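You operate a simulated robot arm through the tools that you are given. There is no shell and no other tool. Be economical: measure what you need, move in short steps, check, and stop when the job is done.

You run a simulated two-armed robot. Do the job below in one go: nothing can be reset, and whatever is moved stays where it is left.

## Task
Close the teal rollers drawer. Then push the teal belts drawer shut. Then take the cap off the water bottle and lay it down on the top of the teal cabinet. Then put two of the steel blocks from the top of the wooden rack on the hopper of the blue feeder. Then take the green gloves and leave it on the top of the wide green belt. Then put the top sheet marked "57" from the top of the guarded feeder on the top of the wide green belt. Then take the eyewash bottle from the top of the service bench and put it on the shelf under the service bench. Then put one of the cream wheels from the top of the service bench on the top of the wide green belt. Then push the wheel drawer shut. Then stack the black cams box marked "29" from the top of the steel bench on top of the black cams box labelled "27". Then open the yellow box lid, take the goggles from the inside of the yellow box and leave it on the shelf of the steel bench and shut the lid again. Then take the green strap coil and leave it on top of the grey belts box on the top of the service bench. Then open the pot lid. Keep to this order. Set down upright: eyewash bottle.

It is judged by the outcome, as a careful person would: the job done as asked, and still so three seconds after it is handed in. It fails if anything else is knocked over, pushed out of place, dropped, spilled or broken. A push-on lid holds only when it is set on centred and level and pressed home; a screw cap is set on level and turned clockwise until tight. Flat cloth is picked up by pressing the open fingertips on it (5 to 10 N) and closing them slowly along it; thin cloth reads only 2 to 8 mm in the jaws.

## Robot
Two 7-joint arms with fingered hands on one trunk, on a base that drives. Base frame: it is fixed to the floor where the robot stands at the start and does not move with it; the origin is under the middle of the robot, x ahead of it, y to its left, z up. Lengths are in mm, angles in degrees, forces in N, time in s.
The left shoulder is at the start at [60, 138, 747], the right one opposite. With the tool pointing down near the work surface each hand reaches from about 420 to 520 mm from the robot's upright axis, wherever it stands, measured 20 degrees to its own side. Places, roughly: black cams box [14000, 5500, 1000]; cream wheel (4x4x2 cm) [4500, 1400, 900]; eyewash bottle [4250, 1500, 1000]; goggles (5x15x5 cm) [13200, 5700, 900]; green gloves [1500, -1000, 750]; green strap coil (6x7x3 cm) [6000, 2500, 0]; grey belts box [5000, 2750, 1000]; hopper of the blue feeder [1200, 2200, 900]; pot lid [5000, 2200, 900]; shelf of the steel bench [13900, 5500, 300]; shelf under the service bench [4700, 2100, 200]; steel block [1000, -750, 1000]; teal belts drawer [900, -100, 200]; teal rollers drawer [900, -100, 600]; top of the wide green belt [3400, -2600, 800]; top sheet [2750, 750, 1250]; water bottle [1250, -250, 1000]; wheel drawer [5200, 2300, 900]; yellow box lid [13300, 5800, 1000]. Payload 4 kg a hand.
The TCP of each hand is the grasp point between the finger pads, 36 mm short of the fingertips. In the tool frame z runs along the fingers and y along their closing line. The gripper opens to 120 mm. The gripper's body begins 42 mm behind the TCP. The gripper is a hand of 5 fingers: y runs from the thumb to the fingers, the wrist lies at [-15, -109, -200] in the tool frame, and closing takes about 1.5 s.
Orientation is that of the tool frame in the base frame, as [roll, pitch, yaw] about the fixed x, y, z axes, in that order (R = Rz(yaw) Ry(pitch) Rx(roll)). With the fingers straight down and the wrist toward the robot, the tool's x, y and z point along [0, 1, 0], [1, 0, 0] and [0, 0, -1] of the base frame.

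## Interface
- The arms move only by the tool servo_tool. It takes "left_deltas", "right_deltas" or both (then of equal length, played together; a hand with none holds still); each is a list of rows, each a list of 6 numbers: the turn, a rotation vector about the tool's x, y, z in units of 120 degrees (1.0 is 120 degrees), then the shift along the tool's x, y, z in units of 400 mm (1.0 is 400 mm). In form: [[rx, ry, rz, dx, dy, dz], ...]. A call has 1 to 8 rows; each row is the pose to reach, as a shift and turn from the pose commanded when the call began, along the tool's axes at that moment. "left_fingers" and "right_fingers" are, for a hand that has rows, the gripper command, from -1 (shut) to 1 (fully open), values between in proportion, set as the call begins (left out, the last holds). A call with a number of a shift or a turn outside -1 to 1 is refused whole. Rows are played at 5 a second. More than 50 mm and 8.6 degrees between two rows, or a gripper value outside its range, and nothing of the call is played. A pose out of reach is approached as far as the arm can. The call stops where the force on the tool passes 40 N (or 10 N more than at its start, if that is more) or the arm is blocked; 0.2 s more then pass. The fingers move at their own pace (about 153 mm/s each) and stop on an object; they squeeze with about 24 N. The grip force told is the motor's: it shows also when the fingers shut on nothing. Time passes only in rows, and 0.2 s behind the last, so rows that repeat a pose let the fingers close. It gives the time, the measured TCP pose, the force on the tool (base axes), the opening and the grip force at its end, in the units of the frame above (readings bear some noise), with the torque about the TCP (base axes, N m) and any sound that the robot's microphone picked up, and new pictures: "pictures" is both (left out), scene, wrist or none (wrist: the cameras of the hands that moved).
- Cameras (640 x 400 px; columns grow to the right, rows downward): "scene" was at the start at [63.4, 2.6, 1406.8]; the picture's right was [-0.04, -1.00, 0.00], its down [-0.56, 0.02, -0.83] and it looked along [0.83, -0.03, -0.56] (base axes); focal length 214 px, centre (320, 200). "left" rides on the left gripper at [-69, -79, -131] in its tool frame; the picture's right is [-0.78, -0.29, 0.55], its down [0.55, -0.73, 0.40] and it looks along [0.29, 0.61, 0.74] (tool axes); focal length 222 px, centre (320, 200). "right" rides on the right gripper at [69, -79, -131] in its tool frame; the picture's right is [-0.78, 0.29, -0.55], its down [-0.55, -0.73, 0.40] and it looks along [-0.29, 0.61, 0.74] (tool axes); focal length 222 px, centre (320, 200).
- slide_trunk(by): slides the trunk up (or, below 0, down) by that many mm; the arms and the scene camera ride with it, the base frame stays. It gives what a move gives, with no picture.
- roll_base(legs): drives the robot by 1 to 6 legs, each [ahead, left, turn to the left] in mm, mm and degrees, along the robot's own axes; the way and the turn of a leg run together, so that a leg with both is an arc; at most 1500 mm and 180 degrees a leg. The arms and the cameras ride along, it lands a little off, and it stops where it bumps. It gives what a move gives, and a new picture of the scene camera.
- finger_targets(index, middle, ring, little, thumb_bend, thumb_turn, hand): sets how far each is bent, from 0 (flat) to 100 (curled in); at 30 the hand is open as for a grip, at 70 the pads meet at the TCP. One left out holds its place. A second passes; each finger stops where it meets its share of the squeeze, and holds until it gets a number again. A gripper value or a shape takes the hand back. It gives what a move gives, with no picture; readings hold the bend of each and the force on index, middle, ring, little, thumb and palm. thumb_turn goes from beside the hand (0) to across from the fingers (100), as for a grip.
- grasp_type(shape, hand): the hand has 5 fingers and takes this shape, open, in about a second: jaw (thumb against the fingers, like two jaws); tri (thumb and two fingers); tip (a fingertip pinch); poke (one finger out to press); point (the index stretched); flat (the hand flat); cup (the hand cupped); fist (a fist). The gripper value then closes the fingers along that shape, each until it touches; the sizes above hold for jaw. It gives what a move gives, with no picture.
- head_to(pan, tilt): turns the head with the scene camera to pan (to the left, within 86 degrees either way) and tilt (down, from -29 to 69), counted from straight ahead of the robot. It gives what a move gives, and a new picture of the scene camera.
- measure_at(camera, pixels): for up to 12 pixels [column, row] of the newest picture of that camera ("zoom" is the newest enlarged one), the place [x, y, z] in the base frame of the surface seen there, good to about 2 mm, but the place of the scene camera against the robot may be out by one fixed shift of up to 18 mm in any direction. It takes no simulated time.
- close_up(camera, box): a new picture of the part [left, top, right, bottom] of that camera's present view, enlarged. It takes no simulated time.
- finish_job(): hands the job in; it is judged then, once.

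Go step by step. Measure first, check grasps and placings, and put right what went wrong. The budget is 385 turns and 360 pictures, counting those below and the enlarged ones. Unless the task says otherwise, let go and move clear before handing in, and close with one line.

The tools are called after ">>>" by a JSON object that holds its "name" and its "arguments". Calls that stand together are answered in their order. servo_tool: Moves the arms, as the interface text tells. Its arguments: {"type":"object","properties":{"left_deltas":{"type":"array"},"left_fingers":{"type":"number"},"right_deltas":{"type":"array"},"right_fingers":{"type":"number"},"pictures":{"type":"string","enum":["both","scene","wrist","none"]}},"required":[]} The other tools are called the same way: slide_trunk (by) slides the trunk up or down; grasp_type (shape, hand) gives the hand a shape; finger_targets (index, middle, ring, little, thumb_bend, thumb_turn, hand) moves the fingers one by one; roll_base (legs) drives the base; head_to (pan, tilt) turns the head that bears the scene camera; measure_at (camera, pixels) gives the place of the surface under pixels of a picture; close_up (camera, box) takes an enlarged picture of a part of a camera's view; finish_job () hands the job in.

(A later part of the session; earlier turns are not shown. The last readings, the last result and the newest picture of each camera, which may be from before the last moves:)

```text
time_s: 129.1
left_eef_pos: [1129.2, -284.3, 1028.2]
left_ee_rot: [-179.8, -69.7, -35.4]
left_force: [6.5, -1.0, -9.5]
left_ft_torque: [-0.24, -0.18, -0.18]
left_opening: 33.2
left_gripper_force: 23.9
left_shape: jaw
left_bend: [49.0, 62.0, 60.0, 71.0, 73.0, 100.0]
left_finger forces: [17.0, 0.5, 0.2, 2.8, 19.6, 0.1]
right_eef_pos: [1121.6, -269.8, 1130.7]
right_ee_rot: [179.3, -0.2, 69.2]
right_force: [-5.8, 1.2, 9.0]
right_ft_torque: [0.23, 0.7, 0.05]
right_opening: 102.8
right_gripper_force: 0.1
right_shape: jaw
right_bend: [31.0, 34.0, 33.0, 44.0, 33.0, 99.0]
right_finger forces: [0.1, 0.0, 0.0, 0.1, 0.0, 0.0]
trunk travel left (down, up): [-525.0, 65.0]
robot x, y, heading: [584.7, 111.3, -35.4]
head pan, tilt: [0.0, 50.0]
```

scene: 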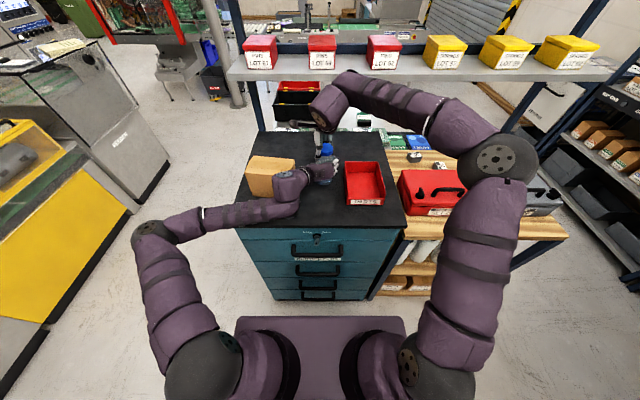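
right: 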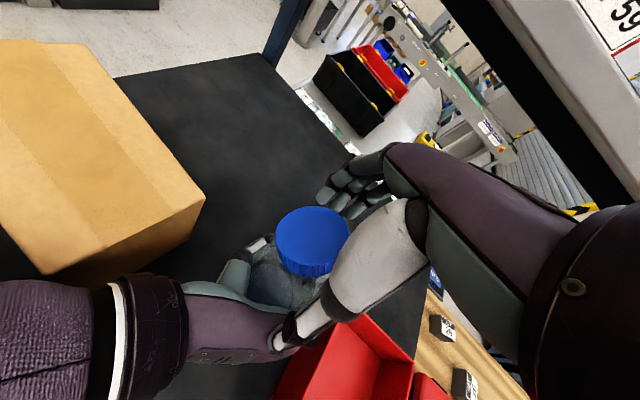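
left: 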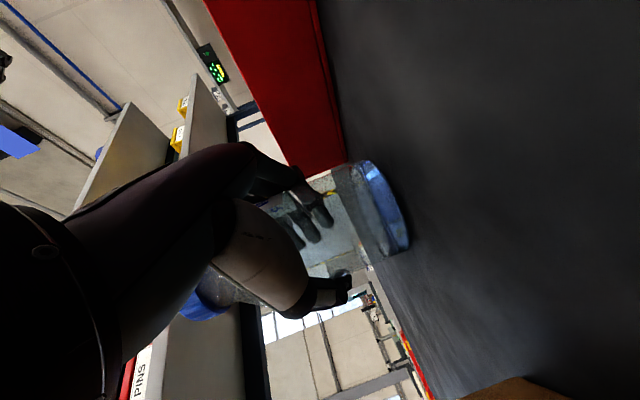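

The right thumb lightly touches the left hand (9 N), cap lies between the fingers. Closing.

>>> {"name": "servo_tool", "arguments": {"right_deltas": [[0, 0, 0, 0, 0, -0.015], [0, 0, 0, 0, 0, -0.015], [0, 0, 0, 0, 0, -0.015], [0, 0, 0, 0, 0, -0.015], [0, 0, 0, 0, 0, -0.015], [0, 0, 0, 0, 0, -0.015], [0, 0, 0, 0, 0, -0.015]], "right_fingers": -0.4, "pictures": "wrist"}}

```text
time_s: 130.7
left_eef_pos: [1131.2, -282.6, 1029.8]
left_ee_rot: [-179.0, -69.8, -35.9]
left_force: [31.1, -7.7, -16.4]
left_ft_torque: [0.09, 1.31, -0.45]
left_opening: 32.7
left_gripper_force: 23.6
left_shape: jaw
left_bend: [49.0, 62.0, 60.0, 71.0, 73.0, 100.0]
left_finger forces: [16.0, 0.5, 1.9, 2.4, 19.3, 0.0]
right_eef_pos: [1121.8, -270.1, 1138.7]
right_ee_rot: [179.3, -0.1, 69.2]
right_force: [-30.9, 9.0, 16.4]
right_ft_torque: [0.58, 1.92, 0.1]
right_opening: 70.2
right_gripper_force: 0.1
right_shape: jaw
right_bend: [51.0, 54.0, 53.0, 71.0, 43.0, 100.0]
right_finger forces: [0.4, 0.9, 0.0, 0.1, 0.1, 0.0]
trunk travel left (down, up): [-525.0, 65.0]
robot x, y, heading: [588.4, 112.6, -35.6]
head pan, tilt: [0.0, 50.0]
```

right: 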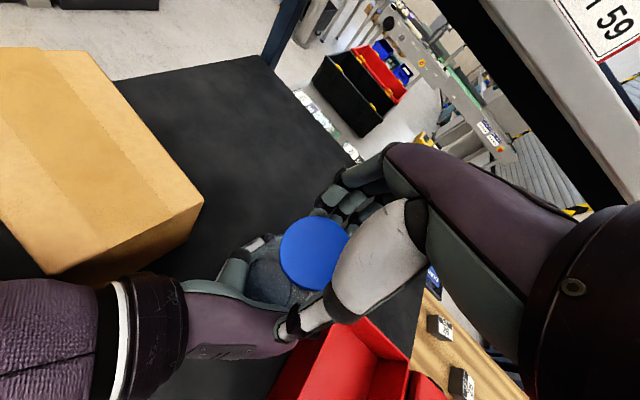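

The thumb is pinned against my left hand. Opening, rising, and re-measuring the cap.

>>> {"name": "servo_tool", "arguments": {"right_deltas": [[0, 0, 0, 0, 0, -0.01], [0, 0, 0, 0, 0, -0.04], [0, 0, 0, 0, 0, -0.08], [0, 0, 0.05, 0, 0, -0.15], [0, 0, 0.1, 0, 0, -0.2]], "right_fingers": 0.7, "pictures": "wrist"}}

>>> {"name": "measure_at", "arguments": {"camera": "right", "pixels": [[268, 265], [250, 265], [290, 265], [268, 245], [268, 285], [255, 252], [282, 278]]}}

```text
time_s: 131.9
left_eef_pos: [1128.2, -284.3, 1032.3]
left_ee_rot: [179.7, -70.0, -35.3]
left_force: [1.0, 0.3, -1.1]
left_ft_torque: [0.0, -0.01, -0.01]
left_opening: 33.3
left_gripper_force: 24.3
left_shape: jaw
left_bend: [49.0, 62.0, 60.0, 71.0, 73.0, 100.0]
left_finger forces: [16.1, 0.5, 1.3, 2.5, 19.4, 0.0]
right_eef_pos: [1122.1, -269.4, 1217.3]
right_ee_rot: [179.5, -0.2, 57.1]
right_force: [0.7, 0.4, 0.6]
right_ft_torque: [0.01, 0.03, -0.01]
right_opening: 101.9
right_gripper_force: 0.1
right_shape: jaw
right_bend: [31.0, 34.0, 33.0, 44.0, 37.0, 98.0]
right_finger forces: [0.0, 0.1, 0.0, 0.0, 0.1, 0.0]
trunk travel left (down, up): [-525.0, 65.0]
robot x, y, heading: [586.0, 109.5, -35.6]
head pan, tilt: [0.0, 50.0]
```

right: 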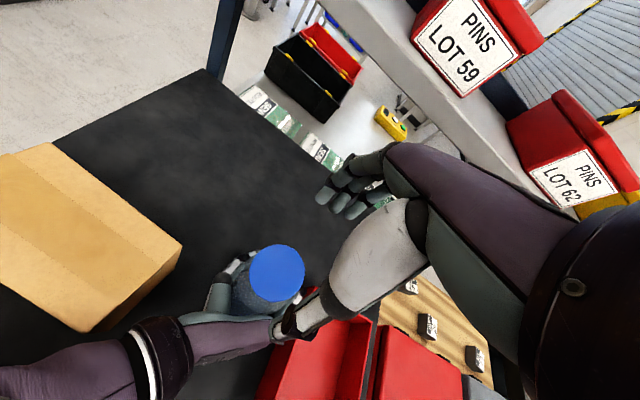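

```text
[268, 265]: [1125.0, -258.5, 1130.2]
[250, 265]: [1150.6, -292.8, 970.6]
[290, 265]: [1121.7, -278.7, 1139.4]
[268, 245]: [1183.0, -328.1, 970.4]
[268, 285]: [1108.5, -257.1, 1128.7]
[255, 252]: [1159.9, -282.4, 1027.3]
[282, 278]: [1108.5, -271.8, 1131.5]
```

Cap centre ≈[1113,-272,1122], tilt ~25°. Descending to z≈1142 at yaw 65 so that the thumb passes above the left hand.

>>> {"name": "servo_tool", "arguments": {"right_deltas": [[0, 0, -0.06, -0.018, -0.0155, 0.06], [0, 0, -0.06, -0.018, -0.0155, 0.12], [0, 0, -0.06, -0.018, -0.0155, 0.188]], "pictures": "none"}}

>>> {"name": "servo_tool", "arguments": {"right_deltas": [[0, 0, 0, 0, 0, 0], [0, 0, 0, 0, 0, 0], [0, 0, 0, 0, 0, 0], [0, 0, 0, 0, 0, 0], [0, 0, 0, 0, 0, 0], [0, 0, 0, 0, 0, 0], [0, 0, 0, 0, 0, 0]], "right_fingers": -0.6, "pictures": "wrist"}}

```text
time_s: 132.7
left_eef_pos: [1127.5, -283.8, 1030.3]
left_ee_rot: [179.8, -70.1, -35.1]
left_force: [0.3, 0.0, -0.9]
left_ft_torque: [0.02, -0.02, -0.02]
left_opening: 33.1
left_gripper_force: 24.4
left_shape: jaw
left_bend: [49.0, 62.0, 60.0, 71.0, 73.0, 100.0]
left_finger forces: [16.1, 0.5, 1.4, 2.4, 19.4, 0.0]
right_eef_pos: [1112.8, -270.8, 1142.2]
right_ee_rot: [179.5, -0.3, 64.4]
right_force: [-0.7, 0.3, -0.5]
right_ft_torque: [0.02, 0.0, -0.02]
right_opening: 101.8
right_gripper_force: 0.0
right_shape: jaw
right_bend: [31.0, 34.0, 33.0, 44.0, 37.0, 98.0]
right_finger forces: [0.0, 0.0, 0.1, 0.0, 0.0, 0.0]
trunk travel left (down, up): [-525.0, 65.0]
robot x, y, heading: [589.7, 108.0, -35.5]
head pan, tilt: [0.0, 50.0]
```

```text
time_s: 133.9
left_eef_pos: [1128.2, -283.5, 1030.4]
left_ee_rot: [-179.4, -69.8, -35.9]
left_force: [-2.2, 1.6, 2.4]
left_ft_torque: [-0.08, -0.28, -0.06]
left_opening: 33.0
left_gripper_force: 24.3
left_shape: jaw
left_bend: [49.0, 62.0, 60.0, 71.0, 73.0, 100.0]
left_finger forces: [15.6, 0.5, 3.6, 2.9, 21.2, 0.1]
right_eef_pos: [1114.4, -272.6, 1144.5]
right_ee_rot: [178.9, -0.3, 64.4]
right_force: [1.4, -2.7, 5.2]
right_ft_torque: [-0.05, 0.01, 0.01]
right_opening: 35.3
right_gripper_force: 0.1
right_shape: jaw
right_bend: [52.0, 55.0, 58.0, 71.0, 64.0, 100.0]
right_finger forces: [6.6, 6.1, 0.0, 0.1, 9.9, 0.0]
trunk travel left (down, up): [-525.0, 65.0]
robot x, y, heading: [588.1, 110.1, -35.6]
head pan, tilt: [0.0, 50.0]
stopped in row 6 (right hand): the force on the tool passed its limit at 41 N (the readings are from after the stop); the commanded pose is now the measured one
```

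right: 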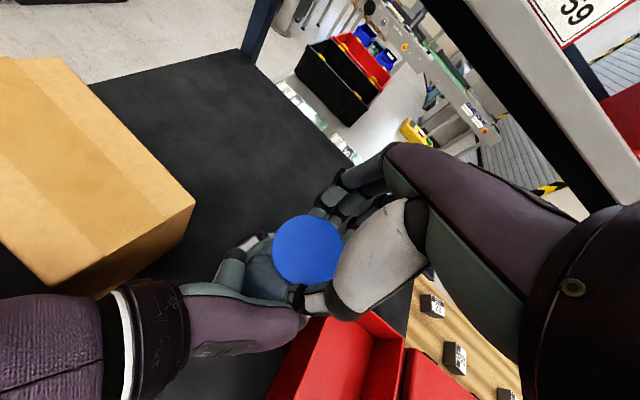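

Fingers grip the cap (index, middle, thumb). Letting the grip settle and then lifting gently.

>>> {"name": "servo_tool", "arguments": {"right_deltas": [[0, 0, 0, 0, 0, 0], [0, 0, 0, 0, 0, 0], [0, 0, 0, 0, 0, 0], [0, 0, 0, 0, 0, -0.02], [0, 0, 0, 0, 0, -0.04], [0, 0, 0, 0, 0, -0.06], [0, 0, 0, 0, 0, -0.09]], "pictures": "both"}}

>>> {"name": "close_up", "arguments": {"camera": "scene", "box": [280, 90, 380, 190]}}

```text
time_s: 135.5
left_eef_pos: [1129.6, -283.6, 1026.7]
left_ee_rot: [-179.4, -69.7, -35.9]
left_force: [-0.3, -1.3, 5.3]
left_ft_torque: [0.05, -0.04, 0.02]
left_opening: 33.0
left_gripper_force: 24.4
left_shape: jaw
left_bend: [49.0, 62.0, 60.0, 71.0, 73.0, 100.0]
left_finger forces: [15.4, 0.6, 2.9, 3.4, 20.4, 0.0]
right_eef_pos: [1113.3, -270.8, 1181.6]
right_ee_rot: [179.1, -0.3, 64.4]
right_force: [0.3, -0.1, -0.2]
right_ft_torque: [-0.03, -0.01, -0.04]
right_opening: 27.1
right_gripper_force: 23.3
right_shape: jaw
right_bend: [75.0, 58.0, 57.0, 71.0, 75.0, 100.0]
right_finger forces: [0.0, 0.0, 0.0, 0.1, 0.0, 0.0]
trunk travel left (down, up): [-525.0, 65.0]
robot x, y, heading: [586.1, 106.0, -35.4]
head pan, tilt: [0.0, 50.0]
```

scene: 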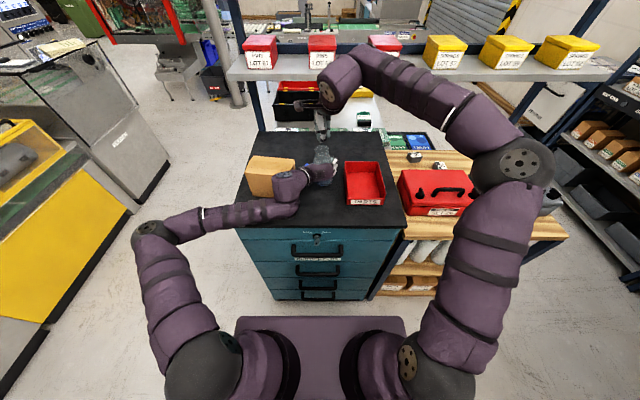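
right: 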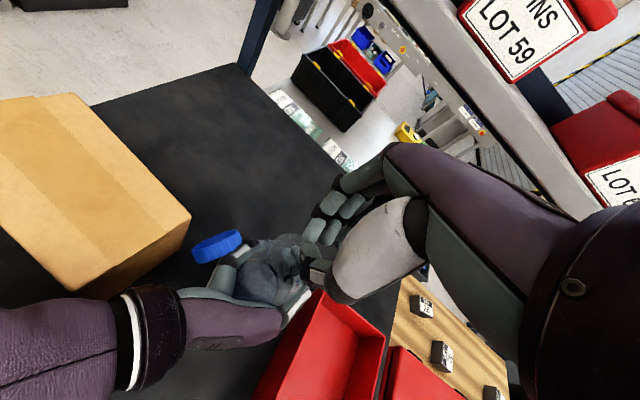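

```text
4.00 times, centred on (330, 140) of scene
```

zoom: 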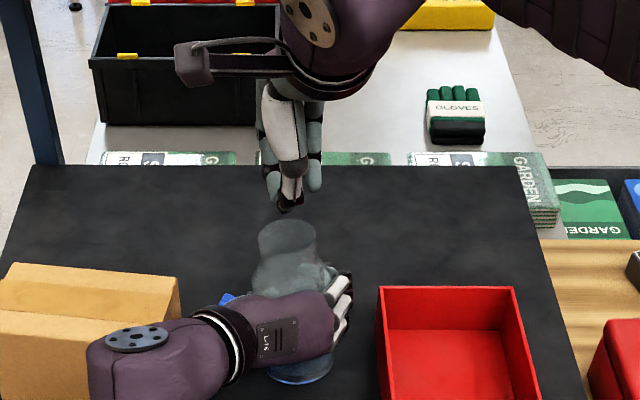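

The cap is off and dropped down beside the left thumb (px 218,246 of right view). Measuring where it lies.

>>> {"name": "measure_at", "arguments": {"camera": "right", "pixels": [[218, 246], [195, 250], [240, 238], [225, 240], [210, 255], [180, 240], [232, 250]]}}

>>> {"name": "close_up", "arguments": {"camera": "right", "box": [150, 200, 330, 320]}}

```text
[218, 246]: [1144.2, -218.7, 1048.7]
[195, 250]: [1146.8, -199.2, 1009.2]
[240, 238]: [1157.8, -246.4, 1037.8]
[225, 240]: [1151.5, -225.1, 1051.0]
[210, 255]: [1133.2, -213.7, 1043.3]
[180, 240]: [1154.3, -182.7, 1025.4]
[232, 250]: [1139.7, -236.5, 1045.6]
```

```text
3.33 times, centred on (240, 260) of right
```

zoom: 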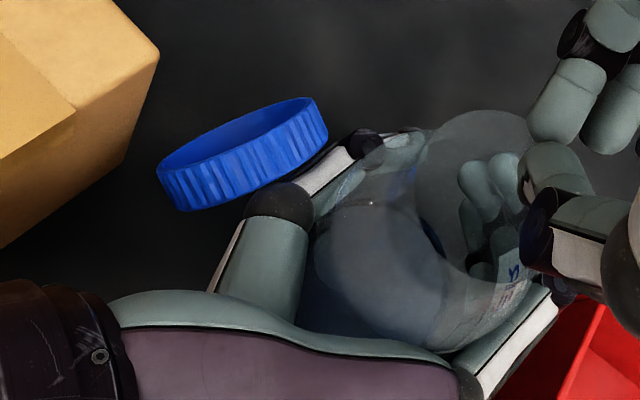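

The cap is leaning on the left thumb, between bottle and box, nearly at the top surface. I'll raise the right hand, then open the left hand gradually so the cap settles on the cabinet top.

>>> {"name": "servo_tool", "arguments": {"right_deltas": [[0, 0, 0, 0, 0, -0.08], [0, 0, 0, 0, 0, -0.15]], "right_fingers": 1, "pictures": "none"}}

>>> {"name": "servo_tool", "arguments": {"left_deltas": [[0, 0, 0, 0, 0, 0], [0, 0, 0, 0, 0, 0], [0, 0, 0, 0, 0, 0]], "left_fingers": 0.1, "pictures": "both"}}

>>> {"name": "close_up", "arguments": {"camera": "right", "box": [120, 200, 340, 340]}}

```text
time_s: 136.1
left_eef_pos: [1129.2, -283.2, 1029.0]
left_ee_rot: [-179.5, -69.8, -35.7]
left_force: [0.2, -0.8, 3.1]
left_ft_torque: [0.05, -0.04, 0.01]
left_opening: 33.0
left_gripper_force: 24.1
left_shape: jaw
left_bend: [49.0, 62.0, 60.0, 71.0, 73.0, 100.0]
left_finger forces: [15.5, 0.5, 2.8, 2.9, 20.1, 0.0]
right_eef_pos: [1112.7, -272.9, 1240.4]
right_ee_rot: [179.2, -0.3, 64.4]
right_force: [0.2, 0.2, -0.2]
right_ft_torque: [-0.02, 0.0, 0.02]
right_opening: 119.5
right_gripper_force: 0.1
right_shape: jaw
right_bend: [30.0, 30.0, 30.0, 30.0, 30.0, 97.0]
right_finger forces: [0.0, 0.0, 0.0, 0.0, 0.2, 0.0]
trunk travel left (down, up): [-525.0, 65.0]
robot x, y, heading: [585.8, 109.1, -35.6]
head pan, tilt: [0.0, 50.0]
```

```text
time_s: 136.9
left_eef_pos: [1129.9, -283.2, 1028.5]
left_ee_rot: [-179.3, -69.7, -36.0]
left_force: [0.0, 0.4, 0.4]
left_ft_torque: [0.04, -0.02, 0.0]
left_opening: 65.7
left_gripper_force: 0.0
left_shape: jaw
left_bend: [40.0, 44.0, 42.0, 67.0, 52.0, 100.0]
left_finger forces: [0.1, 0.0, 0.1, 0.2, 0.0, 0.0]
right_eef_pos: [1113.8, -272.0, 1239.8]
right_ee_rot: [179.3, -0.4, 64.4]
right_force: [-0.2, -0.9, -0.3]
right_ft_torque: [-0.01, 0.02, -0.04]
right_opening: 119.6
right_gripper_force: 0.0
right_shape: jaw
right_bend: [30.0, 30.0, 30.0, 30.0, 30.0, 97.0]
right_finger forces: [0.0, 0.0, 0.0, 0.0, 0.0, 0.0]
trunk travel left (down, up): [-525.0, 65.0]
robot x, y, heading: [589.5, 109.0, -35.6]
head pan, tilt: [0.0, 50.0]
```

scene: 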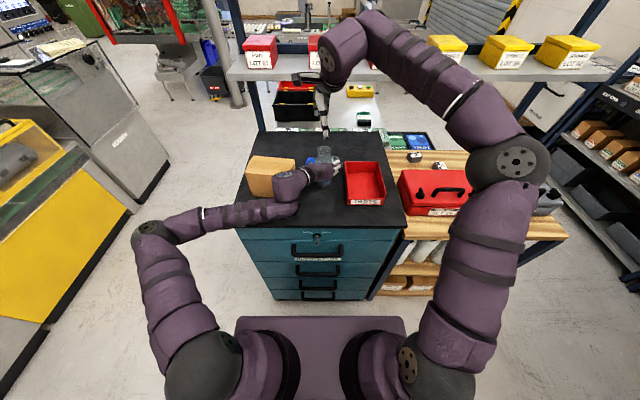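
left: 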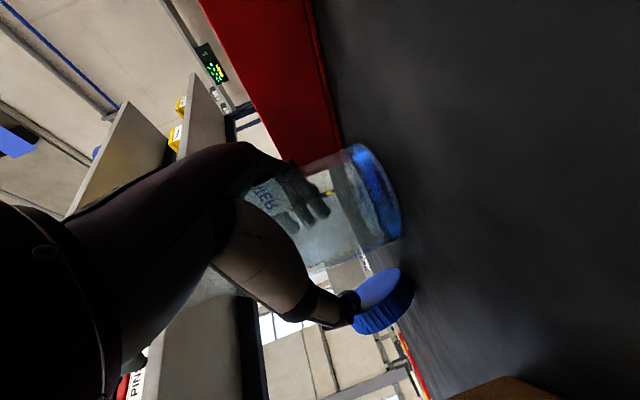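

```text
2.86 times, centred on (230, 270) of right
```

zoom: 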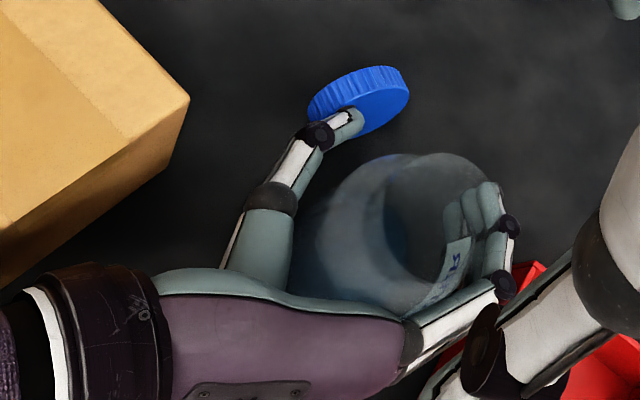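

Bottle stands free and the cap touches the top, leaning on the thumb tip. Opening a bit more and withdrawing the left hand straight back.

>>> {"name": "servo_tool", "arguments": {"left_deltas": [[0, 0, 0, 0, 0, 0], [0, 0, 0, 0, 0, 0], [0, 0, 0, 0, 0, -0.04], [0, 0, 0, 0, 0, -0.09], [0, 0, 0, 0, 0, -0.16], [0, 0, 0, 0, 0, -0.24], [0, 0, 0, 0, 0, -0.33], [0, 0, 0, 0, 0, -0.42]], "left_fingers": 0.35, "pictures": "both"}}

>>> {"name": "close_up", "arguments": {"camera": "right", "box": [120, 200, 340, 340]}}

```text
time_s: 138.7
left_eef_pos: [1001.0, -197.6, 1089.3]
left_ee_rot: [-179.2, -69.8, -36.0]
left_force: [-0.1, -0.1, 0.4]
left_ft_torque: [0.0, 0.01, 0.0]
left_opening: 81.1
left_gripper_force: 0.1
left_shape: jaw
left_bend: [35.0, 39.0, 38.0, 61.0, 43.0, 100.0]
left_finger forces: [0.1, 0.0, 0.1, 0.0, 0.0, 0.0]
left hand out of reach, approached as far as the arm can: row 8
right_eef_pos: [1112.1, -271.7, 1240.8]
right_ee_rot: [179.0, -0.3, 64.5]
right_force: [0.0, 0.0, 0.3]
right_ft_torque: [0.0, -0.06, 0.02]
right_opening: 119.6
right_gripper_force: 0.1
right_shape: jaw
right_bend: [30.0, 30.0, 30.0, 30.0, 30.0, 97.0]
right_finger forces: [0.0, 0.0, 0.0, 0.0, 0.1, 0.1]
trunk travel left (down, up): [-525.0, 65.0]
robot x, y, heading: [585.5, 107.4, -35.4]
head pan, tilt: [0.0, 50.0]
```

scene: 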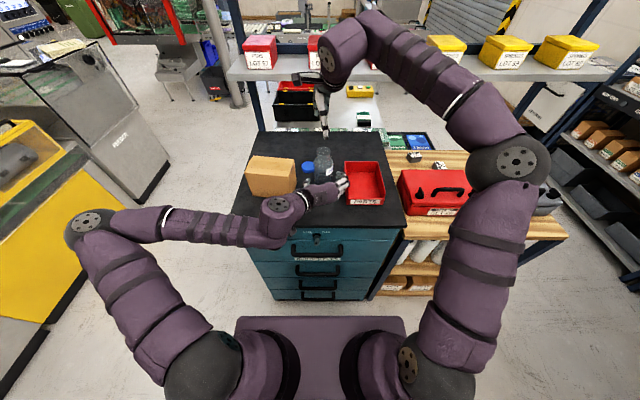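
left: 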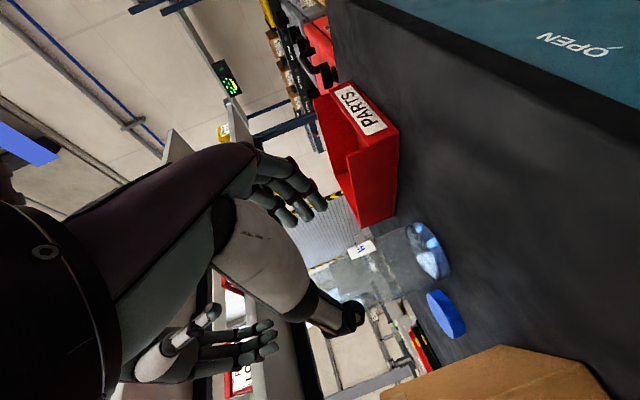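

```text
2.86 times, centred on (230, 270) of right
```

zoom: 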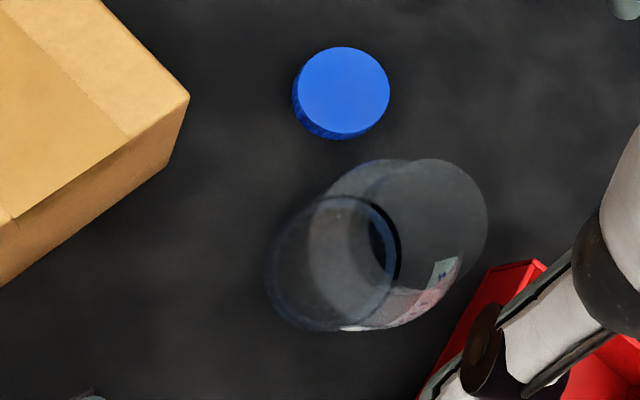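

Excellent: the cap lies flat on the cabinet top and the bottle stands upright. Next: steel blocks. Raising the left hand and restoring its tool-down posture, and measuring the blocks on the rack.

>>> {"name": "servo_tool", "arguments": {"left_deltas": [[0, 0, 0, 0.1, 0, -0.04], [0, 0, 0, 0.2, 0, -0.08], [0, 0, 0, 0.3, 0, -0.12], [0.035, -0.035, -0.05, 0.4, 0, -0.15], [0.07, -0.07, -0.1, 0.5, 0, -0.18], [0.105, -0.105, -0.149, 0.55, -0.05, -0.2], [0.139, -0.139, -0.199, 0.6, -0.1, -0.2], [0.174, -0.174, -0.248, 0.6, -0.15, -0.2]], "pictures": "none"}}

>>> {"name": "servo_tool", "arguments": {"left_deltas": [[0.035, -0.035, -0.05, 0, 0, 0], [0.07, -0.07, -0.1, 0, 0, 0], [0.105, -0.105, -0.149, 0, 0, 0], [0.139, -0.139, -0.199, 0, 0, 0], [0.174, -0.174, -0.248, 0, 0, 0], [0.209, -0.209, -0.298, 0, 0, 0], [0.244, -0.244, -0.348, 0, 0, 0], [0.279, -0.279, -0.398, 0, 0, 0]], "left_fingers": 1, "pictures": "none"}}

>>> {"name": "head_to", "arguments": {"pan": -35, "tilt": 40}}

```text
time_s: 140.3
left_eef_pos: [1021.9, -175.6, 1327.0]
left_ee_rot: [163.0, -49.5, 1.7]
left_force: [-10.0, 8.1, -10.2]
left_ft_torque: [0.09, -0.55, -0.52]
left_opening: 81.1
left_gripper_force: 0.0
left_shape: jaw
left_bend: [35.0, 39.0, 38.0, 62.0, 43.0, 100.0]
left_finger forces: [0.1, 0.0, 0.0, 0.0, 0.0, 0.1]
right_eef_pos: [1113.0, -272.8, 1243.4]
right_ee_rot: [178.6, -0.7, 64.0]
right_force: [-0.3, -0.1, -0.4]
right_ft_torque: [0.01, 0.03, -0.02]
right_opening: 119.8
right_gripper_force: 0.1
right_shape: jaw
right_bend: [30.0, 30.0, 30.0, 30.0, 30.0, 97.0]
right_finger forces: [0.1, 0.0, 0.1, 0.0, 0.1, 0.1]
trunk travel left (down, up): [-525.0, 65.0]
robot x, y, heading: [586.7, 109.4, -35.6]
head pan, tilt: [0.0, 50.0]
stopped in row 7 (left hand): the force on the tool passed its limit at 56 N (the readings are from after the stop); the commanded pose is now the measured one
```

```text
time_s: 140.7
left_eef_pos: [1017.4, -174.4, 1323.3]
left_ee_rot: [163.3, -45.9, 4.6]
left_force: [-7.3, 10.2, -8.7]
left_ft_torque: [0.16, -0.5, -0.22]
left_opening: 120.2
left_gripper_force: 0.0
left_shape: jaw
left_bend: [30.0, 30.0, 32.0, 33.0, 30.0, 97.0]
left_finger forces: [0.1, 0.0, 0.0, 0.1, 0.1, 0.1]
right_eef_pos: [1114.9, -279.2, 1244.8]
right_ee_rot: [178.3, -0.9, 63.4]
right_force: [0.0, -7.8, 0.6]
right_ft_torque: [0.96, 0.04, 0.51]
right_opening: 119.5
right_gripper_force: 0.2
right_shape: jaw
right_bend: [30.0, 30.0, 30.0, 30.0, 30.0, 97.0]
right_finger forces: [0.0, 0.0, 0.1, 0.0, 0.1, 0.0]
trunk travel left (down, up): [-525.0, 65.0]
robot x, y, heading: [586.4, 116.0, -35.6]
head pan, tilt: [0.0, 50.0]
stopped in row 1 (left hand): the force on the tool passed its limit at 48 N (the readings are from after the stop); the commanded pose is now the measured one
```

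```text
time_s: 141.7
left_eef_pos: [1019.6, -173.8, 1325.8]
left_ee_rot: [163.0, -45.9, 5.1]
left_force: [-14.0, 21.8, -16.5]
left_ft_torque: [-0.04, -0.61, -0.69]
left_opening: 119.8
left_gripper_force: 0.0
left_shape: jaw
left_bend: [30.0, 30.0, 33.0, 34.0, 30.0, 97.0]
left_finger forces: [0.0, 0.1, 0.0, 0.0, 0.1, 0.1]
right_eef_pos: [1114.2, -277.6, 1244.8]
right_ee_rot: [178.4, -0.7, 63.6]
right_force: [2.4, -6.2, 6.0]
right_ft_torque: [1.01, 0.68, 0.33]
right_opening: 119.7
right_gripper_force: 0.0
right_shape: jaw
right_bend: [30.0, 30.0, 30.0, 30.0, 30.0, 97.0]
right_finger forces: [0.1, 0.0, 0.0, 0.1, 0.0, 0.1]
trunk travel left (down, up): [-525.0, 65.0]
robot x, y, heading: [591.7, 109.9, -35.5]
head pan, tilt: [-35.0, 40.0]
```

scene: 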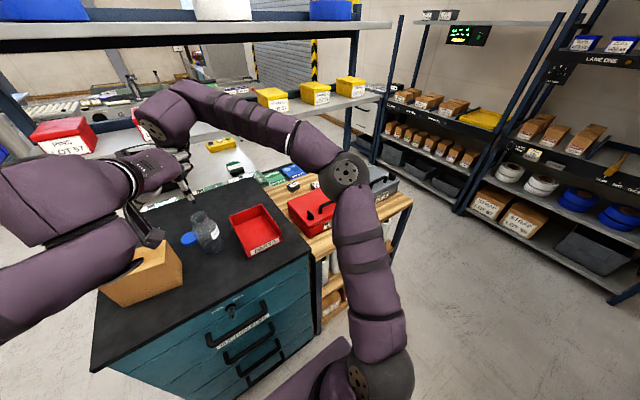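

My left hand bumped into the right hand on its way up. Moving the left hand away to the left first.

>>> {"name": "servo_tool", "arguments": {"left_deltas": [[0, 0, 0, 0.043, -0.08, 0.02], [0, 0, 0, 0.085, -0.16, 0.04], [0, 0, 0, 0.128, -0.24, 0.06], [0, 0, 0, 0.17, -0.32, 0.084], [0, 0, 0, 0.21, -0.4, 0.105]], "pictures": "none"}}

>>> {"name": "close_up", "arguments": {"camera": "scene", "box": [150, 150, 420, 300]}}

```text
time_s: 142.2
left_eef_pos: [1037.0, -145.2, 1323.2]
left_ee_rot: [163.6, -45.8, 4.0]
left_force: [-3.7, 1.1, -5.8]
left_ft_torque: [0.22, -0.11, -0.12]
left_opening: 120.2
left_gripper_force: 0.1
left_shape: jaw
left_bend: [30.0, 30.0, 30.0, 31.0, 30.0, 97.0]
left_finger forces: [0.1, 0.0, 0.0, 0.0, 0.0, 0.1]
right_eef_pos: [1115.4, -274.2, 1247.3]
right_ee_rot: [178.0, -1.5, 63.8]
right_force: [4.2, -2.9, 6.5]
right_ft_torque: [0.72, 0.78, -0.15]
right_opening: 119.6
right_gripper_force: 0.0
right_shape: jaw
right_bend: [30.0, 30.0, 30.0, 30.0, 30.0, 97.0]
right_finger forces: [0.0, 0.0, 0.0, 0.1, 0.0, 0.1]
trunk travel left (down, up): [-525.0, 65.0]
robot x, y, heading: [589.4, 109.3, -35.5]
head pan, tilt: [-35.0, 40.0]
stopped in row 2 (left hand): the force on the tool passed its limit at 47 N (the readings are from after the stop); the commanded pose is now the measured one
```

```text
2.37 times, centred on (285, 225) of scene
```

zoom: 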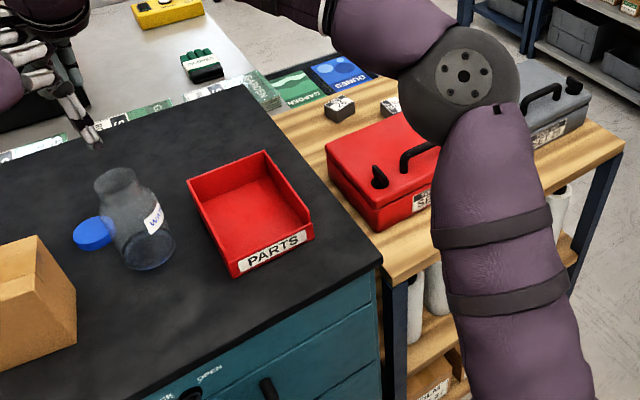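

The left fingers seem to straddle the right palm. Withdrawing the left hand backward along its own axis instead.

>>> {"name": "servo_tool", "arguments": {"left_deltas": [[0, 0, 0, 0, 0, -0.06], [0, 0, 0, 0, 0, -0.14], [0, 0, 0, 0, 0, -0.24], [0, 0, 0, 0, -0.05, -0.34]], "pictures": "wrist"}}

>>> {"name": "head_to", "arguments": {"pan": 0, "tilt": 40}}

```text
time_s: 143.2
left_eef_pos: [944.7, -93.3, 1410.2]
left_ee_rot: [163.4, -45.9, 4.0]
left_force: [-0.6, 0.4, -0.3]
left_ft_torque: [0.02, 0.02, -0.02]
left_opening: 119.8
left_gripper_force: 0.1
left_shape: jaw
left_bend: [30.0, 30.0, 30.0, 30.0, 30.0, 97.0]
left_finger forces: [0.0, 0.1, 0.0, 0.0, 0.0, 0.0]
right_eef_pos: [1115.3, -272.9, 1247.0]
right_ee_rot: [178.2, -1.4, 63.9]
right_force: [0.3, -0.6, -0.3]
right_ft_torque: [0.02, 0.01, 0.04]
right_opening: 119.3
right_gripper_force: 0.1
right_shape: jaw
right_bend: [30.0, 30.0, 30.0, 30.0, 30.0, 97.0]
right_finger forces: [0.0, 0.0, 0.0, 0.0, 0.0, 0.1]
trunk travel left (down, up): [-525.0, 65.0]
robot x, y, heading: [587.0, 109.5, -35.6]
head pan, tilt: [-35.0, 40.0]
```

left: 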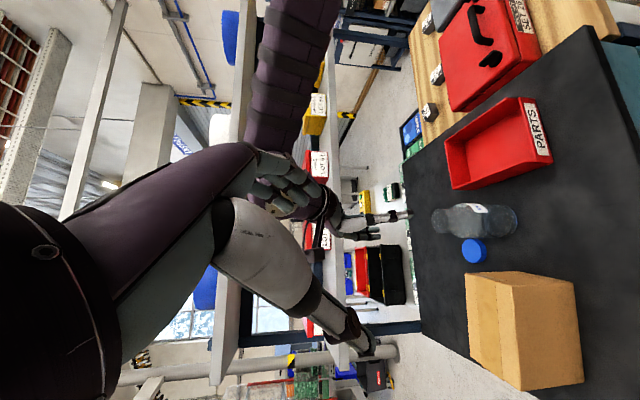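

```text
time_s: 144.2
left_eef_pos: [944.4, -92.6, 1411.0]
left_ee_rot: [163.6, -45.8, 4.0]
left_force: [0.1, -0.1, -0.4]
left_ft_torque: [0.03, 0.0, 0.0]
left_opening: 120.0
left_gripper_force: 0.1
left_shape: jaw
left_bend: [30.0, 30.0, 30.0, 30.0, 30.0, 97.0]
left_finger forces: [0.0, 0.0, 0.0, 0.0, 0.1, 0.0]
right_eef_pos: [1116.3, -272.8, 1248.9]
right_ee_rot: [178.2, -1.4, 63.8]
right_force: [0.1, -0.2, 0.2]
right_ft_torque: [-0.01, -0.01, 0.0]
right_opening: 119.5
right_gripper_force: 0.0
right_shape: jaw
right_bend: [30.0, 30.0, 30.0, 30.0, 30.0, 97.0]
right_finger forces: [0.0, 0.0, 0.0, 0.1, 0.0, 0.0]
trunk travel left (down, up): [-525.0, 65.0]
robot x, y, heading: [591.3, 110.2, -35.5]
head pan, tilt: [0.0, 40.0]
```

scene: 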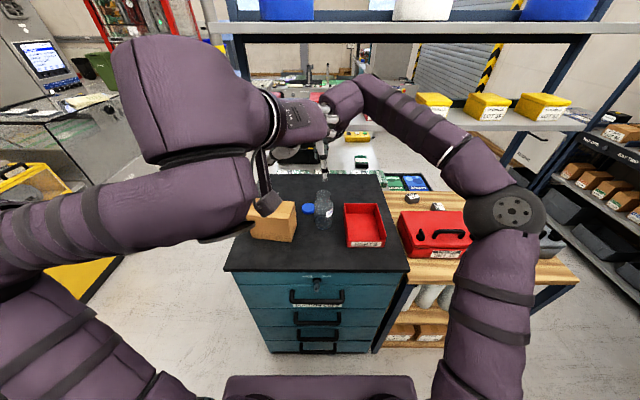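

Hands are free now. Restoring the left hand to tool-down on its own side.

>>> {"name": "servo_tool", "arguments": {"left_deltas": [[0.033, -0.035, -0.051, 0.03, -0.05, 0.014], [0.067, -0.071, -0.102, 0.05, -0.1, 0.028], [0.1, -0.106, -0.154, 0.08, -0.15, 0.041], [0.134, -0.141, -0.205, 0.1, -0.2, 0.055], [0.167, -0.177, -0.256, 0.13, -0.25, 0.069], [0.2, -0.212, -0.307, 0.16, -0.3, 0.082], [0.234, -0.248, -0.359, 0.18, -0.35, 0.096], [0.268, -0.283, -0.41, 0.21, -0.4, 0.11]], "right_deltas": [[0, 0, 0, -0.03, 0, -0.02], [0, 0, 0, -0.06, 0, -0.04], [0, 0, 0, -0.1, 0, -0.06], [0, 0, 0, -0.14, 0, -0.06], [0, 0, 0, -0.2, 0, -0.06], [0, 0, 0, -0.26, 0, -0.06], [0, 0, 0, -0.32, 0, -0.06], [0, 0, 0, -0.38, 0, -0.06]], "pictures": "both"}}

```text
time_s: 146.0
left_eef_pos: [1055.3, 55.9, 1410.7]
left_ee_rot: [177.9, -2.3, 49.8]
left_force: [0.5, 0.2, -0.4]
left_ft_torque: [0.0, -0.01, 0.0]
left_opening: 119.8
left_gripper_force: 0.1
left_shape: jaw
left_bend: [30.0, 30.0, 30.0, 30.0, 30.0, 97.0]
left_finger forces: [0.1, 0.0, 0.1, 0.0, 0.0, 0.0]
right_eef_pos: [1049.0, -410.0, 1267.5]
right_ee_rot: [178.1, -1.4, 63.8]
right_force: [0.1, 0.2, 0.2]
right_ft_torque: [0.01, 0.0, 0.02]
right_opening: 119.6
right_gripper_force: 0.1
right_shape: jaw
right_bend: [30.0, 30.0, 30.0, 30.0, 30.0, 97.0]
right_finger forces: [0.1, 0.0, 0.0, 0.0, 0.0, 0.1]
trunk travel left (down, up): [-525.0, 65.0]
robot x, y, heading: [585.1, 112.2, -35.6]
head pan, tilt: [0.0, 40.0]
```

scene: 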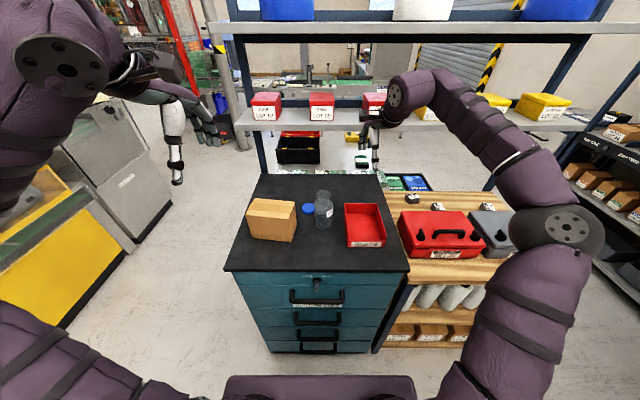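
right: 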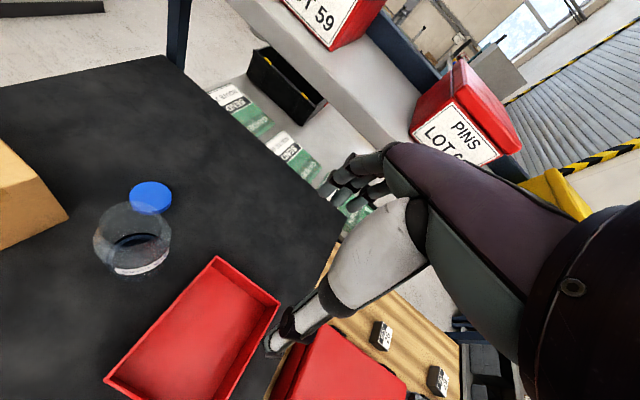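
left: 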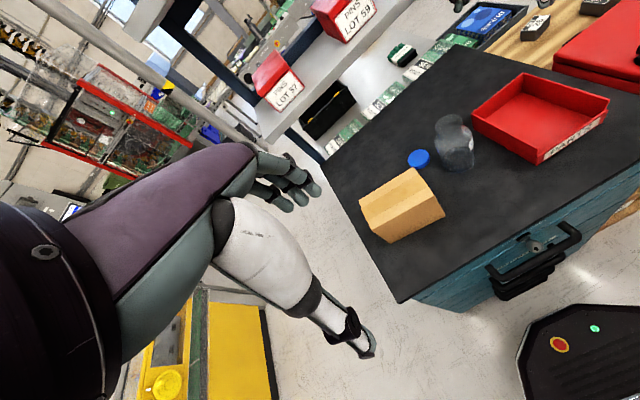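

Both hands free. Measuring the three steel blocks on the rack (right view px 382,335 and 437,380; scene px 412,198; 437,206; 487,206).

>>> {"name": "measure_at", "arguments": {"camera": "right", "pixels": [[378, 328], [388, 345], [432, 372], [443, 388], [385, 330], [440, 375], [400, 310]]}}

>>> {"name": "measure_at", "arguments": {"camera": "scene", "pixels": [[412, 196], [437, 204], [487, 205], [395, 270], [575, 280], [395, 195], [470, 192], [420, 222], [505, 225]]}}

>>> {"name": "close_up", "arguments": {"camera": "scene", "box": [380, 150, 600, 300]}}

```text
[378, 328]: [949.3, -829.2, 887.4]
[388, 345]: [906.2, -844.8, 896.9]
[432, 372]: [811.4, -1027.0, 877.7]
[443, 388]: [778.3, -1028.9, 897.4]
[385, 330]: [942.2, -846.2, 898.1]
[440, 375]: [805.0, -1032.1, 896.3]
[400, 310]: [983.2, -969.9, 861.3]
```

```text
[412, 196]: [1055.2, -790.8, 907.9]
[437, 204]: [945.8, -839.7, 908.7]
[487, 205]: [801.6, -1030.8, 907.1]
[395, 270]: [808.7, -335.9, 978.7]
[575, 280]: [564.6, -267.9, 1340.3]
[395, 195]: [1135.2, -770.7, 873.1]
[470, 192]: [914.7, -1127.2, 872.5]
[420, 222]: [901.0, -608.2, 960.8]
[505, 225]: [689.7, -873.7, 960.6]
```

```text
2.67 times, centred on (490, 225) of scene
```

zoom: 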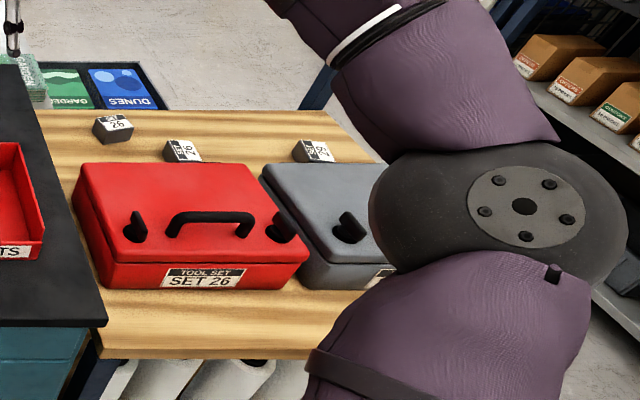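

Blocks A≈[1050,-795], B≈[930,-842], C≈[795,-1030], tops z 897, on the rack top z 861. Measuring the rack edges to decide how to approach.

>>> {"name": "measure_at", "arguments": {"camera": "zoom", "pixels": [[110, 352], [290, 352], [60, 113], [300, 113], [100, 260], [200, 160], [300, 160], [255, 130], [325, 113], [112, 125], [180, 150], [315, 152]]}}

>>> {"name": "head_to", "arguments": {"pan": -50, "tilt": 30}}

```text
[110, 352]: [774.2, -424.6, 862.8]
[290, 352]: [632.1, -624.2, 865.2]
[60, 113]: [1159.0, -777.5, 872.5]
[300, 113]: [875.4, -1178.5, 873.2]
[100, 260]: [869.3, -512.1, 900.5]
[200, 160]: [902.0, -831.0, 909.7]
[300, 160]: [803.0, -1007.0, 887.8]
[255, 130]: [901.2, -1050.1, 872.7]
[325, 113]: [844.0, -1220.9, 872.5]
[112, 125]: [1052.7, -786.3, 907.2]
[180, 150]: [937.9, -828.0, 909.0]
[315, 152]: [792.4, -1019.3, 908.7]
```

```text
time_s: 147.2
left_eef_pos: [1055.2, 56.1, 1410.8]
left_ee_rot: [177.8, -2.5, 49.6]
left_force: [-0.7, 0.3, -0.5]
left_ft_torque: [-0.01, -0.01, -0.02]
left_opening: 120.0
left_gripper_force: 0.1
left_shape: jaw
left_bend: [30.0, 30.0, 30.0, 30.0, 30.0, 97.0]
left_finger forces: [0.1, 0.0, 0.0, 0.1, 0.0, 0.0]
right_eef_pos: [1048.1, -409.0, 1268.8]
right_ee_rot: [178.2, -1.4, 63.8]
right_force: [0.4, 0.9, 0.2]
right_ft_torque: [0.02, -0.01, 0.01]
right_opening: 119.4
right_gripper_force: 0.1
right_shape: jaw
right_bend: [30.0, 30.0, 30.0, 30.0, 30.0, 97.0]
right_finger forces: [0.1, 0.0, 0.0, 0.1, 0.1, 0.0]
trunk travel left (down, up): [-525.0, 65.0]
robot x, y, heading: [588.3, 107.6, -35.4]
head pan, tilt: [-50.0, 30.0]
```

scene: 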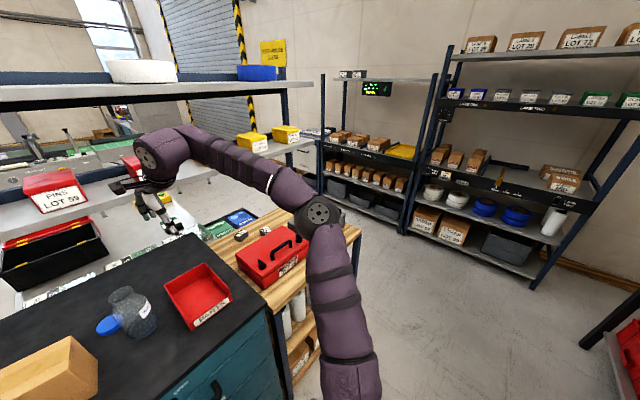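

The rack front plane is ~20 mm deeper than the cabinet's; from a stand ~345 mm before the rack I can take B with the left and C with the right hand. Strafing right 688 mm, then forward.

>>> {"name": "roll_base", "arguments": {"legs": [[-40, -688, 0]]}}

>>> {"name": "head_to", "arguments": {"pan": 0, "tilt": 50}}

```text
time_s: 150.9
left_eef_pos: [623.4, -480.6, 1409.8]
left_ee_rot: [177.9, -2.3, 49.5]
left_force: [-0.5, 0.7, 0.5]
left_ft_torque: [0.01, -0.04, 0.01]
left_opening: 119.9
left_gripper_force: 0.0
left_shape: jaw
left_bend: [30.0, 30.0, 30.0, 30.0, 30.0, 97.0]
left_finger forces: [0.0, 0.1, 0.1, 0.1, 0.0, 0.1]
right_eef_pos: [614.2, -946.2, 1267.9]
right_ee_rot: [178.2, -1.5, 63.8]
right_force: [0.4, -0.4, -0.5]
right_ft_torque: [0.02, -0.03, -0.02]
right_opening: 119.4
right_gripper_force: 0.0
right_shape: jaw
right_bend: [30.0, 30.0, 30.0, 30.0, 30.0, 97.0]
right_finger forces: [0.0, 0.1, 0.0, 0.1, 0.0, 0.0]
trunk travel left (down, up): [-525.0, 65.0]
robot x, y, heading: [157.8, -425.2, -35.5]
head pan, tilt: [-50.0, 30.0]
```

scene: 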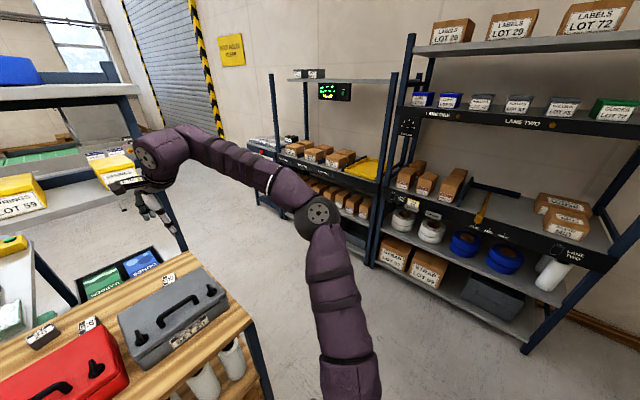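

```text
time_s: 152.1
left_eef_pos: [622.8, -479.5, 1411.1]
left_ee_rot: [178.0, -2.4, 49.6]
left_force: [-0.6, 0.0, 0.0]
left_ft_torque: [0.0, 0.01, 0.03]
left_opening: 119.7
left_gripper_force: 0.0
left_shape: jaw
left_bend: [30.0, 30.0, 30.0, 30.0, 30.0, 97.0]
left_finger forces: [0.0, 0.1, 0.0, 0.0, 0.1, 0.1]
right_eef_pos: [614.1, -946.5, 1267.3]
right_ee_rot: [178.2, -1.5, 63.8]
right_force: [1.1, -0.2, 0.1]
right_ft_torque: [0.01, 0.01, 0.01]
right_opening: 119.8
right_gripper_force: 0.2
right_shape: jaw
right_bend: [30.0, 30.0, 30.0, 30.0, 30.0, 97.0]
right_finger forces: [0.0, 0.0, 0.1, 0.0, 0.0, 0.0]
trunk travel left (down, up): [-525.0, 65.0]
robot x, y, heading: [154.6, -427.1, -35.5]
head pan, tilt: [0.0, 50.0]
```

scene: 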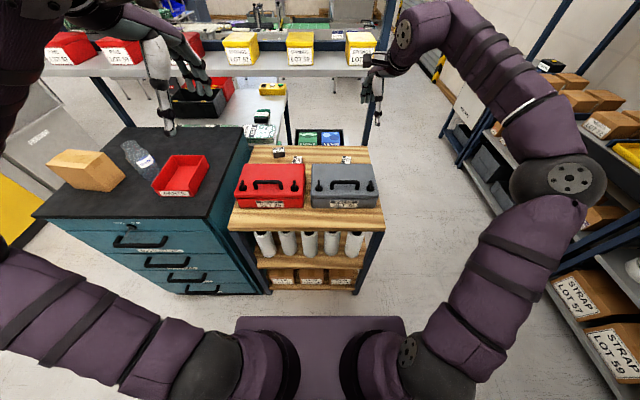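

I'm laterally aligned. Driving 155 mm forward.

>>> {"name": "roll_base", "arguments": {"legs": [[155, 0, 0]]}}

>>> {"name": "close_up", "arguments": {"camera": "scene", "box": [210, 120, 410, 270]}}

>>> {"name": "measure_at", "arguments": {"camera": "zoom", "pixels": [[200, 110], [210, 130], [280, 120], [455, 120], [470, 130], [300, 270]]}}

```text
time_s: 153.3
left_eef_pos: [701.0, -535.4, 1410.2]
left_ee_rot: [177.8, -2.4, 49.6]
left_force: [0.8, 0.5, 0.2]
left_ft_torque: [-0.01, 0.02, 0.02]
left_opening: 119.8
left_gripper_force: 0.0
left_shape: jaw
left_bend: [30.0, 30.0, 30.0, 30.0, 30.0, 97.0]
left_finger forces: [0.0, 0.0, 0.0, 0.0, 0.0, 0.0]
right_eef_pos: [689.0, -995.5, 1272.0]
right_ee_rot: [178.7, -1.5, 64.0]
right_force: [-15.3, 7.9, -1.4]
right_ft_torque: [-0.1, -0.25, -0.2]
right_opening: 117.7
right_gripper_force: 0.1
right_shape: jaw
right_bend: [30.0, 35.0, 32.0, 30.0, 30.0, 97.0]
right_finger forces: [0.0, 14.2, 2.9, 0.1, 0.0, 0.1]
trunk travel left (down, up): [-525.0, 65.0]
robot x, y, heading: [236.5, -482.8, -35.6]
head pan, tilt: [0.0, 50.0]
stopped in leg 1: the force on the tool passed its limit at 65 N (the readings are from after the stop); the commanded pose is now the measured one
```

scene: 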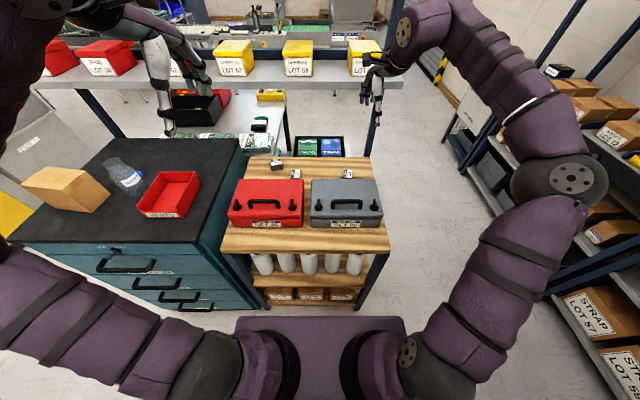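

```text
2.67 times, centred on (310, 195) of scene
```

zoom: 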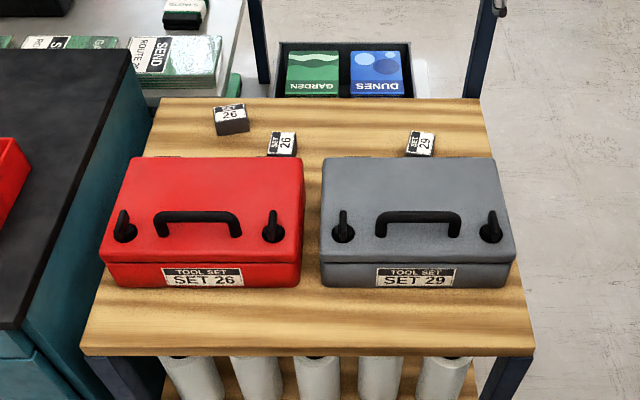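

```text
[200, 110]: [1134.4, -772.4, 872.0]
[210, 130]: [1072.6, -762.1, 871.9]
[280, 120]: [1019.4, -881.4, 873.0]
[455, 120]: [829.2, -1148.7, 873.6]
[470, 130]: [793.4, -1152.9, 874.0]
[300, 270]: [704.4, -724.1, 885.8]
```

The right fingers bumped the overhead shelf with the yellow bins. Pulling the right hand back, and measuring that shelf.

>>> {"name": "servo_tool", "arguments": {"right_deltas": [[0, 0, 0, 0, -0.08, 0], [0, 0, 0, 0, -0.16, 0], [0, 0, 0, 0, -0.26, 0]], "pictures": "scene"}}

>>> {"name": "measure_at", "arguments": {"camera": "scene", "pixels": [[120, 83], [200, 80], [300, 83], [355, 85], [380, 85], [300, 75], [235, 70], [298, 70], [360, 68], [100, 70]]}}

>>> {"name": "close_up", "arguments": {"camera": "scene", "box": [30, 30, 420, 140]}}

```text
time_s: 154.1
left_eef_pos: [701.4, -535.8, 1411.0]
left_ee_rot: [177.8, -2.5, 49.6]
left_force: [-0.6, -0.3, -0.2]
left_ft_torque: [-0.02, 0.0, 0.02]
left_opening: 119.9
left_gripper_force: 0.0
left_shape: jaw
left_bend: [30.0, 30.0, 30.0, 30.0, 30.0, 97.0]
left_finger forces: [0.1, 0.0, 0.0, 0.0, 0.1, 0.0]
right_eef_pos: [596.7, -950.4, 1268.2]
right_ee_rot: [178.5, -1.5, 64.0]
right_force: [0.2, -0.4, -0.1]
right_ft_torque: [-0.03, -0.01, -0.01]
right_opening: 119.8
right_gripper_force: 0.0
right_shape: jaw
right_bend: [30.0, 30.0, 30.0, 30.0, 30.0, 97.0]
right_finger forces: [0.0, 0.0, 0.0, 0.1, 0.0, 0.0]
trunk travel left (down, up): [-525.0, 65.0]
robot x, y, heading: [237.8, -484.8, -35.6]
head pan, tilt: [0.0, 50.0]
```

scene: 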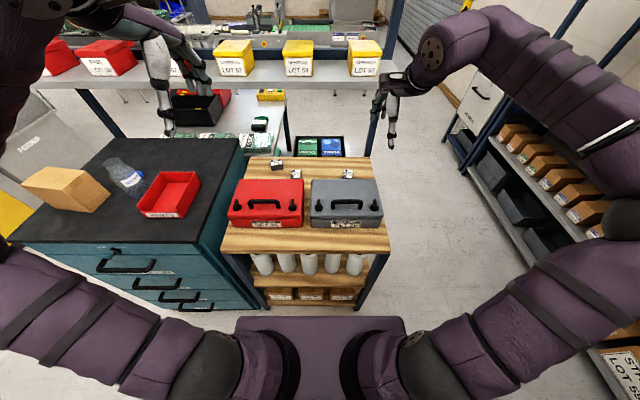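

```text
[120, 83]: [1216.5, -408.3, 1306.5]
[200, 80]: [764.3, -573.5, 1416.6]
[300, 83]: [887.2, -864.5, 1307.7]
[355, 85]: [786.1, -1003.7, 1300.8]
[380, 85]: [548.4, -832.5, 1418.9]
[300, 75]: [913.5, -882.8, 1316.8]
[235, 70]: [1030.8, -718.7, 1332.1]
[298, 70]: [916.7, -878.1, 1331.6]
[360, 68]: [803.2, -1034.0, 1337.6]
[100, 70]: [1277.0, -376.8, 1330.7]
```

```text
1.64 times, centred on (225, 85) of scene
```

zoom: 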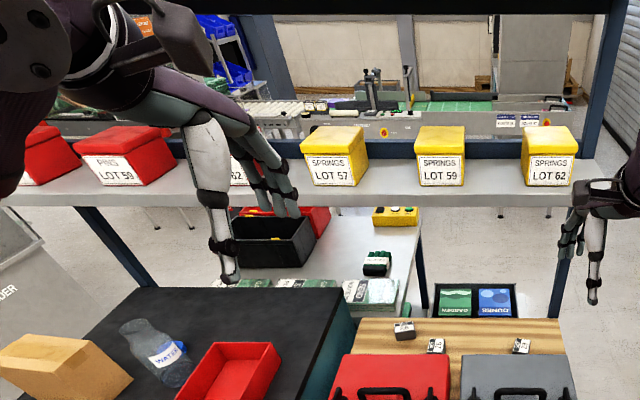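

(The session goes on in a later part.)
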